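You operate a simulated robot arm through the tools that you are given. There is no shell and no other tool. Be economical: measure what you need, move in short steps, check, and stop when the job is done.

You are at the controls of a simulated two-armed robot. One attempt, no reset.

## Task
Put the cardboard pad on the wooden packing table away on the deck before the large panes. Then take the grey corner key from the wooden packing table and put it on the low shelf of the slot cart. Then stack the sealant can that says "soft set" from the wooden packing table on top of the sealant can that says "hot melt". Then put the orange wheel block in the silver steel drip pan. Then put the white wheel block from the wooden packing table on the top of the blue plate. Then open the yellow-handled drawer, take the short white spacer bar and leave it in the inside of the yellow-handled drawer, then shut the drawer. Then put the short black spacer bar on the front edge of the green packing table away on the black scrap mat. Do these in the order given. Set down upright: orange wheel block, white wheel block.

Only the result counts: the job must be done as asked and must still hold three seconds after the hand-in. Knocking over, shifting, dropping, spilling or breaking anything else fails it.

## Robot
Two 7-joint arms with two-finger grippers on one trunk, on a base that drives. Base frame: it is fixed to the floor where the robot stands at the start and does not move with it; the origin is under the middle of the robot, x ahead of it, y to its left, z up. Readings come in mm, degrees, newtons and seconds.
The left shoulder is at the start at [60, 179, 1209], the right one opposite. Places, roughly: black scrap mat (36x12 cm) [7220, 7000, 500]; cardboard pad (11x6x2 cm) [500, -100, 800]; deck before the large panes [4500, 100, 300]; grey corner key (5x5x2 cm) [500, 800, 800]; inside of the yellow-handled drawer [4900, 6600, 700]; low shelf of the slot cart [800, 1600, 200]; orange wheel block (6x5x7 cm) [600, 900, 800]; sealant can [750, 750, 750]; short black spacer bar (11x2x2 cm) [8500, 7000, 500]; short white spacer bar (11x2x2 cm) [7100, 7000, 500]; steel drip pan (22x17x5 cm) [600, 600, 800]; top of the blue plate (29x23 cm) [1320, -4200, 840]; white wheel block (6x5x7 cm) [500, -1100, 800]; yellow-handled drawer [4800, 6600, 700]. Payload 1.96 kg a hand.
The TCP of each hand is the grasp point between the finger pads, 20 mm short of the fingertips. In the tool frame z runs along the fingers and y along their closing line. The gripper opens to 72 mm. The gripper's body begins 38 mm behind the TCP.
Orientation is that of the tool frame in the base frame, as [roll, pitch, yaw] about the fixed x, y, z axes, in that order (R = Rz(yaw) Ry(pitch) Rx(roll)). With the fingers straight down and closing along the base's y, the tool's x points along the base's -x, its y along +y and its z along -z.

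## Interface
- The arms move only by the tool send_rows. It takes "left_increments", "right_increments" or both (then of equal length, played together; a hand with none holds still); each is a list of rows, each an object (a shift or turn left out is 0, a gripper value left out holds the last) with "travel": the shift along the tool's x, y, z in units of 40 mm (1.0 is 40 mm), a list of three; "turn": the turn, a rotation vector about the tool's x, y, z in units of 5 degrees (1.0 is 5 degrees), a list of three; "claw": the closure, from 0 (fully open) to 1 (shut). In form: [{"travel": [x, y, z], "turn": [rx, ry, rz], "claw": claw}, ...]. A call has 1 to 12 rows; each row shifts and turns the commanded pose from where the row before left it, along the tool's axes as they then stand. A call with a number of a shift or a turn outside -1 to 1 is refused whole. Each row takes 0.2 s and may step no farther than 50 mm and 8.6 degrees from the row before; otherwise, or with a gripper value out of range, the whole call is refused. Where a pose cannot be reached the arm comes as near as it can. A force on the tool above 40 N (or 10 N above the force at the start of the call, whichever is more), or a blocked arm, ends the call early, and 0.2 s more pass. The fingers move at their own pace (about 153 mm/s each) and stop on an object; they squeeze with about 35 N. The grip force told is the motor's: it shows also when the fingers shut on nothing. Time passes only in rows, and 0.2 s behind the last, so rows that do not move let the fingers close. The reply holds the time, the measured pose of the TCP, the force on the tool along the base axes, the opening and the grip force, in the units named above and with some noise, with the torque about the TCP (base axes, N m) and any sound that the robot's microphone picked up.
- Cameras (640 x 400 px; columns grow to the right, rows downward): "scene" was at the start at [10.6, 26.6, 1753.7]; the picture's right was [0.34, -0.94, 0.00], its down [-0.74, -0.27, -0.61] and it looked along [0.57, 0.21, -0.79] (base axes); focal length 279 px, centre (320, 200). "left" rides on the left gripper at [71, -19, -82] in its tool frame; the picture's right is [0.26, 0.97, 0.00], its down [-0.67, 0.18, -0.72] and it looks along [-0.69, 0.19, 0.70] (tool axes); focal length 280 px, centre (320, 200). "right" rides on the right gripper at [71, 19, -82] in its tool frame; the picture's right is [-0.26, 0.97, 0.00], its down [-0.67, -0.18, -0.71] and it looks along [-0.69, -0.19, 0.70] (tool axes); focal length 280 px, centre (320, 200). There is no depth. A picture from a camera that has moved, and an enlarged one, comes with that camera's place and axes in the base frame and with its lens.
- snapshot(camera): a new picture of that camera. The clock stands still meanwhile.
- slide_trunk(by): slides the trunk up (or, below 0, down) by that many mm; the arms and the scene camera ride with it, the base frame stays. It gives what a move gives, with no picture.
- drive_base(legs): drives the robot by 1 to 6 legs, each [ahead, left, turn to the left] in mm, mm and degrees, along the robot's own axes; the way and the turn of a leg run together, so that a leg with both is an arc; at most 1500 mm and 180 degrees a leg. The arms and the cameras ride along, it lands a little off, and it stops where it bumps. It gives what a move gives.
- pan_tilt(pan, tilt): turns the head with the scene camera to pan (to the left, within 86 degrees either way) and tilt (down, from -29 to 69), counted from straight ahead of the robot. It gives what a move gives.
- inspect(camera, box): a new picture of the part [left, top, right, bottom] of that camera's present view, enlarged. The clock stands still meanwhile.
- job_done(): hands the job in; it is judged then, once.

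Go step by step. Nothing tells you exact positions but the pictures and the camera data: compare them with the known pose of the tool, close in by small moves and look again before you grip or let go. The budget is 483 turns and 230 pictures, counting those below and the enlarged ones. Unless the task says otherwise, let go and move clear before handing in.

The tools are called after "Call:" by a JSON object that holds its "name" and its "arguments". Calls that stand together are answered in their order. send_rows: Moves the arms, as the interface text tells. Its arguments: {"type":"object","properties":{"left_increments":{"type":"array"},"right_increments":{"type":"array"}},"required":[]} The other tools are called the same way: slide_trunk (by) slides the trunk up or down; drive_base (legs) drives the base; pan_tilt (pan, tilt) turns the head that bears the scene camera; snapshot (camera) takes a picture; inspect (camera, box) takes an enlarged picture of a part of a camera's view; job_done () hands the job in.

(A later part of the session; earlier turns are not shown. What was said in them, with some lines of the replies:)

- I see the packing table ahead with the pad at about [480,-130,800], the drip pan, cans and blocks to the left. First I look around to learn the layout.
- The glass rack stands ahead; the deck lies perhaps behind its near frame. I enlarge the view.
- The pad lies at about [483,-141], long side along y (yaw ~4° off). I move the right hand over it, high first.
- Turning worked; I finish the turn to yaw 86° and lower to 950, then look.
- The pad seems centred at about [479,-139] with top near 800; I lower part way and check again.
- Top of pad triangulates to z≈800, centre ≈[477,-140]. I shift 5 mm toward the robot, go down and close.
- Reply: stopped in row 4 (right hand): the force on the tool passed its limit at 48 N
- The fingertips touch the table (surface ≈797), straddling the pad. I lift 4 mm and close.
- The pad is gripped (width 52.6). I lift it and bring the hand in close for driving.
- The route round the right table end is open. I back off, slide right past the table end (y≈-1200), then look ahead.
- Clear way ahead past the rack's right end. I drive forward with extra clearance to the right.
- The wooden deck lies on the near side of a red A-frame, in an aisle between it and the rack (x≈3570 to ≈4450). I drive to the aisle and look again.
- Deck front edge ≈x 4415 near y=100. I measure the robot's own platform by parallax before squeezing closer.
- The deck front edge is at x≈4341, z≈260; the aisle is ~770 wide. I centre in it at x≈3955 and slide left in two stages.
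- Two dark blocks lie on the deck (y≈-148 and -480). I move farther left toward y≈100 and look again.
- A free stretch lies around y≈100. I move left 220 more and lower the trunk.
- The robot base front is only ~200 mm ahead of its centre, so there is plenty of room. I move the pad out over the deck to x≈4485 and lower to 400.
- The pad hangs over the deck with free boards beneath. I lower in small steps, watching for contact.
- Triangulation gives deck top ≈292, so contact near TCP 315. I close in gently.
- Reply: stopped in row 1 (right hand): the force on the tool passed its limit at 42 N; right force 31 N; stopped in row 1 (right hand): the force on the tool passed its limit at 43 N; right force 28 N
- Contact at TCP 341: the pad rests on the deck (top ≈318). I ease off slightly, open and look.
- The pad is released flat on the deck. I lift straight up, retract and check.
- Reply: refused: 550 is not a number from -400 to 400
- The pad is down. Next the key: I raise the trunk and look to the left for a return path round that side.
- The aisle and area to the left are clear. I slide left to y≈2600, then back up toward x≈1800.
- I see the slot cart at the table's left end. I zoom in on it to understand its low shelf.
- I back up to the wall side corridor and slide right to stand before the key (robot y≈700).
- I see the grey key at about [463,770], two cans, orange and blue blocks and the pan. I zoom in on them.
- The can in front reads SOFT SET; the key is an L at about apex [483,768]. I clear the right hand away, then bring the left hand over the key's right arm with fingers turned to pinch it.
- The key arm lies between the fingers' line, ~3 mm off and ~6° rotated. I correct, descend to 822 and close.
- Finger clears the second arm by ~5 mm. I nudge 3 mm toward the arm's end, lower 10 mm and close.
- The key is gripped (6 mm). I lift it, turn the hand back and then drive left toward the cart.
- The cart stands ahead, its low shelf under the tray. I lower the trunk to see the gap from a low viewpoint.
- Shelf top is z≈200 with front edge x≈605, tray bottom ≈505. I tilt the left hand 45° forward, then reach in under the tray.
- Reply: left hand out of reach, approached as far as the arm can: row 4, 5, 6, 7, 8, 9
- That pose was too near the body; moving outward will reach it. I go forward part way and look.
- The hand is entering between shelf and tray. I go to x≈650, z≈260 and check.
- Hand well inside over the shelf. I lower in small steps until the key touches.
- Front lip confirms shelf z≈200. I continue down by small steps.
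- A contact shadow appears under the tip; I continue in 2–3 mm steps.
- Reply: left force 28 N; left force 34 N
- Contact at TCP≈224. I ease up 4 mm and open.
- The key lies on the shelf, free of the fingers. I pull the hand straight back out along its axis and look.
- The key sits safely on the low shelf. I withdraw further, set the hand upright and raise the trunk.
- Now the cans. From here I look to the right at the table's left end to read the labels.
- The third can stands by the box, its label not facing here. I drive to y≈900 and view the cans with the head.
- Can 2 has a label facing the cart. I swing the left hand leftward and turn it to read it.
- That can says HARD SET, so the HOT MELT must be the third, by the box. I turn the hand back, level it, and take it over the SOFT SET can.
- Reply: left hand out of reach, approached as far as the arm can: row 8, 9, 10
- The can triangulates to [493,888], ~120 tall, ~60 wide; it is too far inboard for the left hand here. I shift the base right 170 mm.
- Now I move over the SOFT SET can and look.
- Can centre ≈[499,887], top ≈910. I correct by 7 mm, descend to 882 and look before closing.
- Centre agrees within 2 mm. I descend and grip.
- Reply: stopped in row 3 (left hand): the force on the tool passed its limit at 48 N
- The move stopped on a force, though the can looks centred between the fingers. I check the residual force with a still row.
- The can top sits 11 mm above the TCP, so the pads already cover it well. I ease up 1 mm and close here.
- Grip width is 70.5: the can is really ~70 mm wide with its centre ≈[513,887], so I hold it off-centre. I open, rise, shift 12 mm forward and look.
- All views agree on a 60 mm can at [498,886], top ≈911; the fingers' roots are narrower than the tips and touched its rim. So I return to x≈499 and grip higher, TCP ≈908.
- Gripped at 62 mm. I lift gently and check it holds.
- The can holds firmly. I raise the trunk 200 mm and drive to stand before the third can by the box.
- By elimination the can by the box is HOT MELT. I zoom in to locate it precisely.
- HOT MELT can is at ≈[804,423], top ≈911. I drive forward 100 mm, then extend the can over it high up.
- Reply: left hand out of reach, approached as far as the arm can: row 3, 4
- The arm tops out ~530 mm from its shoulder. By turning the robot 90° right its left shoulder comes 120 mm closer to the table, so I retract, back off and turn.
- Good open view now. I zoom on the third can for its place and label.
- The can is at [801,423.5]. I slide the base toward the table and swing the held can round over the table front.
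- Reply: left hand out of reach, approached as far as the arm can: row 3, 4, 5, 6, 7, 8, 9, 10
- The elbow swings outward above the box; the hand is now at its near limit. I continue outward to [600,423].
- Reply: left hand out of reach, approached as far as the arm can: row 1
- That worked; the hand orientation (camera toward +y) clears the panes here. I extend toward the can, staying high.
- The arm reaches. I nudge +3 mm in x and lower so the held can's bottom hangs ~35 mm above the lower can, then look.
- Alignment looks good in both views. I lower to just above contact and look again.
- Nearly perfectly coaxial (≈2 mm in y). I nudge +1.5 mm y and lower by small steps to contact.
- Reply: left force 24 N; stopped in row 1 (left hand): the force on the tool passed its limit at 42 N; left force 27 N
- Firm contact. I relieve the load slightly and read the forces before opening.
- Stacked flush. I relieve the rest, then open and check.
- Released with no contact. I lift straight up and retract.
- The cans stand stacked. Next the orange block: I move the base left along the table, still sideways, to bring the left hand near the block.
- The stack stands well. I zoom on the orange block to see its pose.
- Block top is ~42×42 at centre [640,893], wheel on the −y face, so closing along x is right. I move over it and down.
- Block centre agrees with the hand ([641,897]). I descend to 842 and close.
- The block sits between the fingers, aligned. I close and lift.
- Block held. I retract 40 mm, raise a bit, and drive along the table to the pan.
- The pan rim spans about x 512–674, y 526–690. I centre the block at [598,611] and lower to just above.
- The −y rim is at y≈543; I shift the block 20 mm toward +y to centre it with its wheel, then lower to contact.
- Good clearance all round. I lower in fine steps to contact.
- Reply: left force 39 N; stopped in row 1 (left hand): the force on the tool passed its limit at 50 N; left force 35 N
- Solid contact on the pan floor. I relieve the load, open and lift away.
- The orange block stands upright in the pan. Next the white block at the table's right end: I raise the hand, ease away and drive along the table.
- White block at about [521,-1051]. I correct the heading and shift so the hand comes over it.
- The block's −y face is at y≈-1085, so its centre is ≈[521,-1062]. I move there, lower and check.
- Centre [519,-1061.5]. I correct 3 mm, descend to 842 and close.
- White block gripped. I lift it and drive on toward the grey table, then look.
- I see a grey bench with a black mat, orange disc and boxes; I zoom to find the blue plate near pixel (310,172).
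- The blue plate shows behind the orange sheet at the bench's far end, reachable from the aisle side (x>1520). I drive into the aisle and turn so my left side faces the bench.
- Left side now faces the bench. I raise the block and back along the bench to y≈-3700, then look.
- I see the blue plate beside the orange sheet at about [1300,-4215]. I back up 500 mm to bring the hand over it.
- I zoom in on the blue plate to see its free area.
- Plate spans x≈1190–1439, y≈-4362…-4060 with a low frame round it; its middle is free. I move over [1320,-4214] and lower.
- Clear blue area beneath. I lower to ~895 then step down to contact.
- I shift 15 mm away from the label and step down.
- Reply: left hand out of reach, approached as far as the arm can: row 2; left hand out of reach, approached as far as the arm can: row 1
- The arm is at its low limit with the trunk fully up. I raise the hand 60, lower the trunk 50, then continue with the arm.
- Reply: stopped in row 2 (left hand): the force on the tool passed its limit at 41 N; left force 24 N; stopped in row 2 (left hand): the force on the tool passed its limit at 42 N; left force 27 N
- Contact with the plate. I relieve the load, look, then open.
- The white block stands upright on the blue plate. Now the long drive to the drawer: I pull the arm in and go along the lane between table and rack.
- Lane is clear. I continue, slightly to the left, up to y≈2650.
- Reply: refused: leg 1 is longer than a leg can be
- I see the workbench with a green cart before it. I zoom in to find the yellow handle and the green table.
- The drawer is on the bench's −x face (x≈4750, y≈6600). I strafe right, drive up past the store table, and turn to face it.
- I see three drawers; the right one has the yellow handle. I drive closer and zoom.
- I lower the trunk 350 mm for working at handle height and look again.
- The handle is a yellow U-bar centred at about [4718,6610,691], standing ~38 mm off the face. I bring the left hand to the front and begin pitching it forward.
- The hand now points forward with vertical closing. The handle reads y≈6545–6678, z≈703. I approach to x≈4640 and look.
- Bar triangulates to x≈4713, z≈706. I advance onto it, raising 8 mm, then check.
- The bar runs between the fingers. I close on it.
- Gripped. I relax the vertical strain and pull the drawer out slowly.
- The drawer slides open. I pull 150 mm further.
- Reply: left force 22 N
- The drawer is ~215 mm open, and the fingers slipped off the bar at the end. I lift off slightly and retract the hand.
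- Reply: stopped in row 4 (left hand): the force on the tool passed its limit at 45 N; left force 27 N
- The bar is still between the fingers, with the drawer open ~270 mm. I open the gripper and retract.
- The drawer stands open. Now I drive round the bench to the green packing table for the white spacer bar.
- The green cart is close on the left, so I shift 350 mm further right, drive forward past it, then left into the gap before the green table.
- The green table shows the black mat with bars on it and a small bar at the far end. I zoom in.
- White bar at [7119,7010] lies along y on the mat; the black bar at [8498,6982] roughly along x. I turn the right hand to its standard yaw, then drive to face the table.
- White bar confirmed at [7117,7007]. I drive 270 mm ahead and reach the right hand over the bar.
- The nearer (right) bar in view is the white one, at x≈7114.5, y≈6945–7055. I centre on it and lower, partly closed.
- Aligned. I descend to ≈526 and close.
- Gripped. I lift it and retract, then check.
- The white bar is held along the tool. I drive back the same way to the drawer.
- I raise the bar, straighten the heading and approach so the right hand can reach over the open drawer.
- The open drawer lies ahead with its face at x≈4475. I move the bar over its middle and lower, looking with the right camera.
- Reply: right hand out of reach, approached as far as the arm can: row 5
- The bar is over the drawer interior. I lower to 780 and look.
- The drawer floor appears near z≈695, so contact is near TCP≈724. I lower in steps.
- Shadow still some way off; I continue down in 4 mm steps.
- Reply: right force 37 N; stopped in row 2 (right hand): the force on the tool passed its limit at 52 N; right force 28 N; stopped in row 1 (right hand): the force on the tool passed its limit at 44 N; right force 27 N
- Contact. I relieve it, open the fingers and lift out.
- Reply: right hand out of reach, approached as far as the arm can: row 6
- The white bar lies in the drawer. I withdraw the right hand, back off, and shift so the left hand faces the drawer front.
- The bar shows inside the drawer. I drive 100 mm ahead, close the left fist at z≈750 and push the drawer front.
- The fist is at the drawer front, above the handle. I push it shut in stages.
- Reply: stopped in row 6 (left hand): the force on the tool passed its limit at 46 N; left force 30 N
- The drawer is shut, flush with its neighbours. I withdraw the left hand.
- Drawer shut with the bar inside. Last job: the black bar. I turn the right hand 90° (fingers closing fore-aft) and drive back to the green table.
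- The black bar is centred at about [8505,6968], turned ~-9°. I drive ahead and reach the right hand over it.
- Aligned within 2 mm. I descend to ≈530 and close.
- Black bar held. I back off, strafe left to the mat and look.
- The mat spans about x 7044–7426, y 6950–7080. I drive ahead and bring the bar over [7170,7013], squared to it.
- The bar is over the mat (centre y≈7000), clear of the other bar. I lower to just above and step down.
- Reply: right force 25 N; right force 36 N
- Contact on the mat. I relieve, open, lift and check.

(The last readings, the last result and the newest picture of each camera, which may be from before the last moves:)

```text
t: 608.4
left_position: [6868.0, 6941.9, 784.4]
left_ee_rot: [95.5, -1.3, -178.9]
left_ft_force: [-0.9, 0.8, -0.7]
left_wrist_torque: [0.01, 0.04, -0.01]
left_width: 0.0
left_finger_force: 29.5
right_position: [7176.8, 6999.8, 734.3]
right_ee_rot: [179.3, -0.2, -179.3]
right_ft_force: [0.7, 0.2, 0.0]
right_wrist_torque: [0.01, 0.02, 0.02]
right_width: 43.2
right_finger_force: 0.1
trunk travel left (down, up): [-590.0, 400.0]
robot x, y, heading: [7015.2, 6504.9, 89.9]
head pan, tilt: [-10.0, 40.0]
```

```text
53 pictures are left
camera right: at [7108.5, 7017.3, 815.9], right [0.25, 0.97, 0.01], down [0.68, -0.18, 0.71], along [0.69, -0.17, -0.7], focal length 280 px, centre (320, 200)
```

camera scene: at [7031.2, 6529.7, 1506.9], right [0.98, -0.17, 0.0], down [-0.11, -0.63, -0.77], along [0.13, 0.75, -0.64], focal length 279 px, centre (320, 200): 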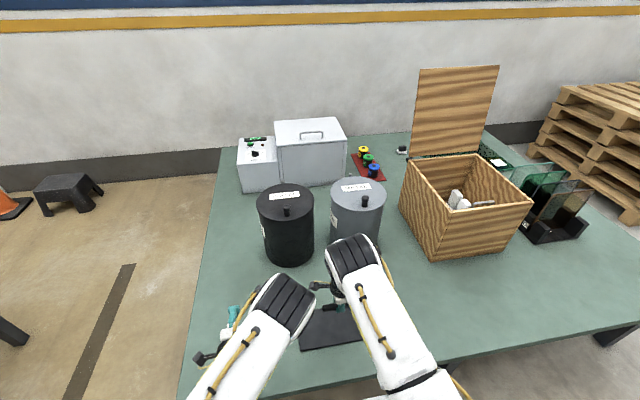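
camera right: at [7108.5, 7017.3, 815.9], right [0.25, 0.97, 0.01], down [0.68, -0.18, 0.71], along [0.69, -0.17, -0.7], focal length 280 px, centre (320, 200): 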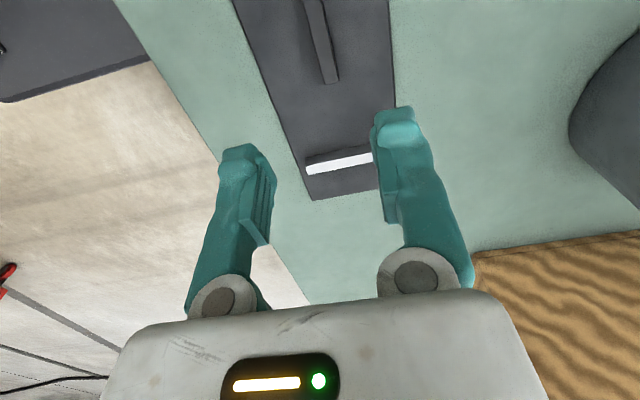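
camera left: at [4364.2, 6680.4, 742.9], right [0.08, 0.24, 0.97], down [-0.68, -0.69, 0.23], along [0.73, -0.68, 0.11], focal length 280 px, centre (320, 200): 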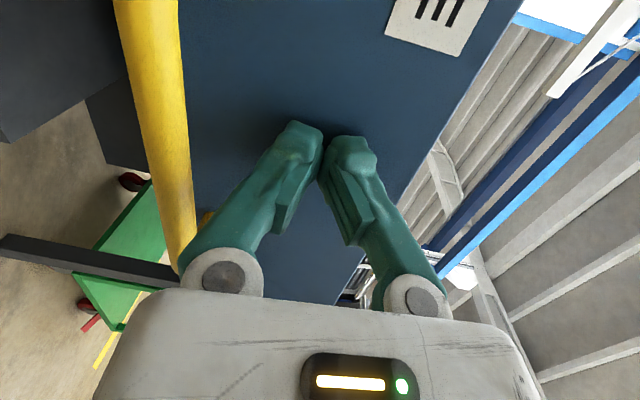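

The black bar lies on the scrap mat. I retract the hand and back clear of the table.

Call:
{"name": "send_rows", "arguments": {"right_increments": [{"travel": [0, -0.8, -0.3]}, {"travel": [0, -0.8, 0]}, {"travel": [0, -0.8, 0]}]}}

Call:
{"name": "drive_base", "arguments": {"legs": [[-250, 0, 0]]}}

Call:
{"name": "inspect", "arguments": {"camera": "scene", "box": [260, 220, 460, 340]}}

```text
t: 609.2
left_position: [6869.6, 6942.4, 784.0]
left_ee_rot: [95.5, -1.4, -178.9]
left_ft_force: [0.7, 0.0, 0.1]
left_wrist_torque: [0.0, 0.0, -0.03]
left_width: 0.0
left_finger_force: 29.5
right_position: [7177.2, 6902.5, 743.4]
right_ee_rot: [179.2, -0.2, -179.3]
right_ft_force: [-0.3, -0.4, 1.1]
right_wrist_torque: [-0.02, -0.02, 0.0]
right_width: 43.3
right_finger_force: 0.0
trunk travel left (down, up): [-590.0, 400.0]
robot x, y, heading: [7018.5, 6503.9, 89.8]
head pan, tilt: [-10.0, 40.0]
```

```text
t: 611.0
left_position: [6868.3, 6692.5, 784.6]
left_ee_rot: [95.5, -1.3, -178.8]
left_ft_force: [-0.5, -0.1, 0.2]
left_wrist_torque: [-0.02, -0.02, -0.01]
left_width: 0.0
left_finger_force: 29.2
right_position: [7177.4, 6654.3, 743.3]
right_ee_rot: [179.3, -0.1, -179.3]
right_ft_force: [-0.1, 0.1, -0.8]
right_wrist_torque: [0.0, 0.01, -0.02]
right_width: 43.0
right_finger_force: 0.1
trunk travel left (down, up): [-590.0, 400.0]
robot x, y, heading: [7017.3, 6259.7, 89.9]
head pan, tilt: [-10.0, 40.0]
```

```text
3.20 times, centred on (360, 280) of scene
camera zoom: at [7030.8, 6279.7, 1506.9], right [0.98, -0.18, 0.0], down [-0.11, -0.63, -0.77], along [0.13, 0.75, -0.64], focal length 893 px, centre (192, -56)
```

zoom: 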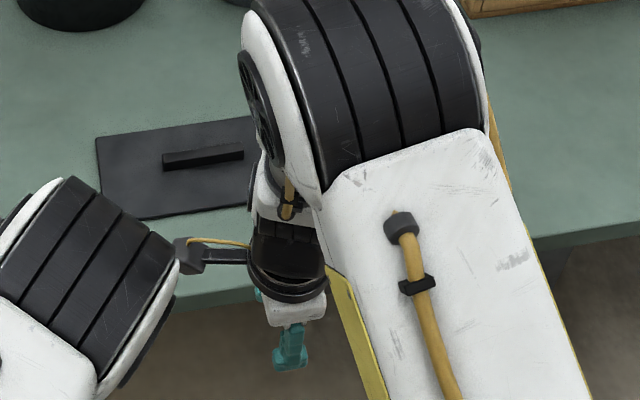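

The black bar rests fully on the mat and both hands are clear of everything, so I hand in the job.

Call:
{"name": "job_done", "arguments": {}}

```text
The job is handed in.
```

I did all seven steps in the order given and handed the job in; the tool reported no verdict.

- **Cardboard pad:** I set it down on the deck. The picture just after release showed it in place; after I pulled back, the arm hid it from view.
- **Grey corner key:** it is on the low shelf of the slot cart.
- **Cans:** "soft set" stands on the third can, by the box. I never read that can's label, which faces away. I took it to be "hot melt" because the only other can says "hard set".
- **Orange wheel block:** it stands upright in the drip pan.
- **White wheel block:** it stands upright on the blue plate.
- **White spacer bar:** it is in the yellow-handled drawer, and the drawer is shut.
- **Black spacer bar:** it is on the black scrap mat.
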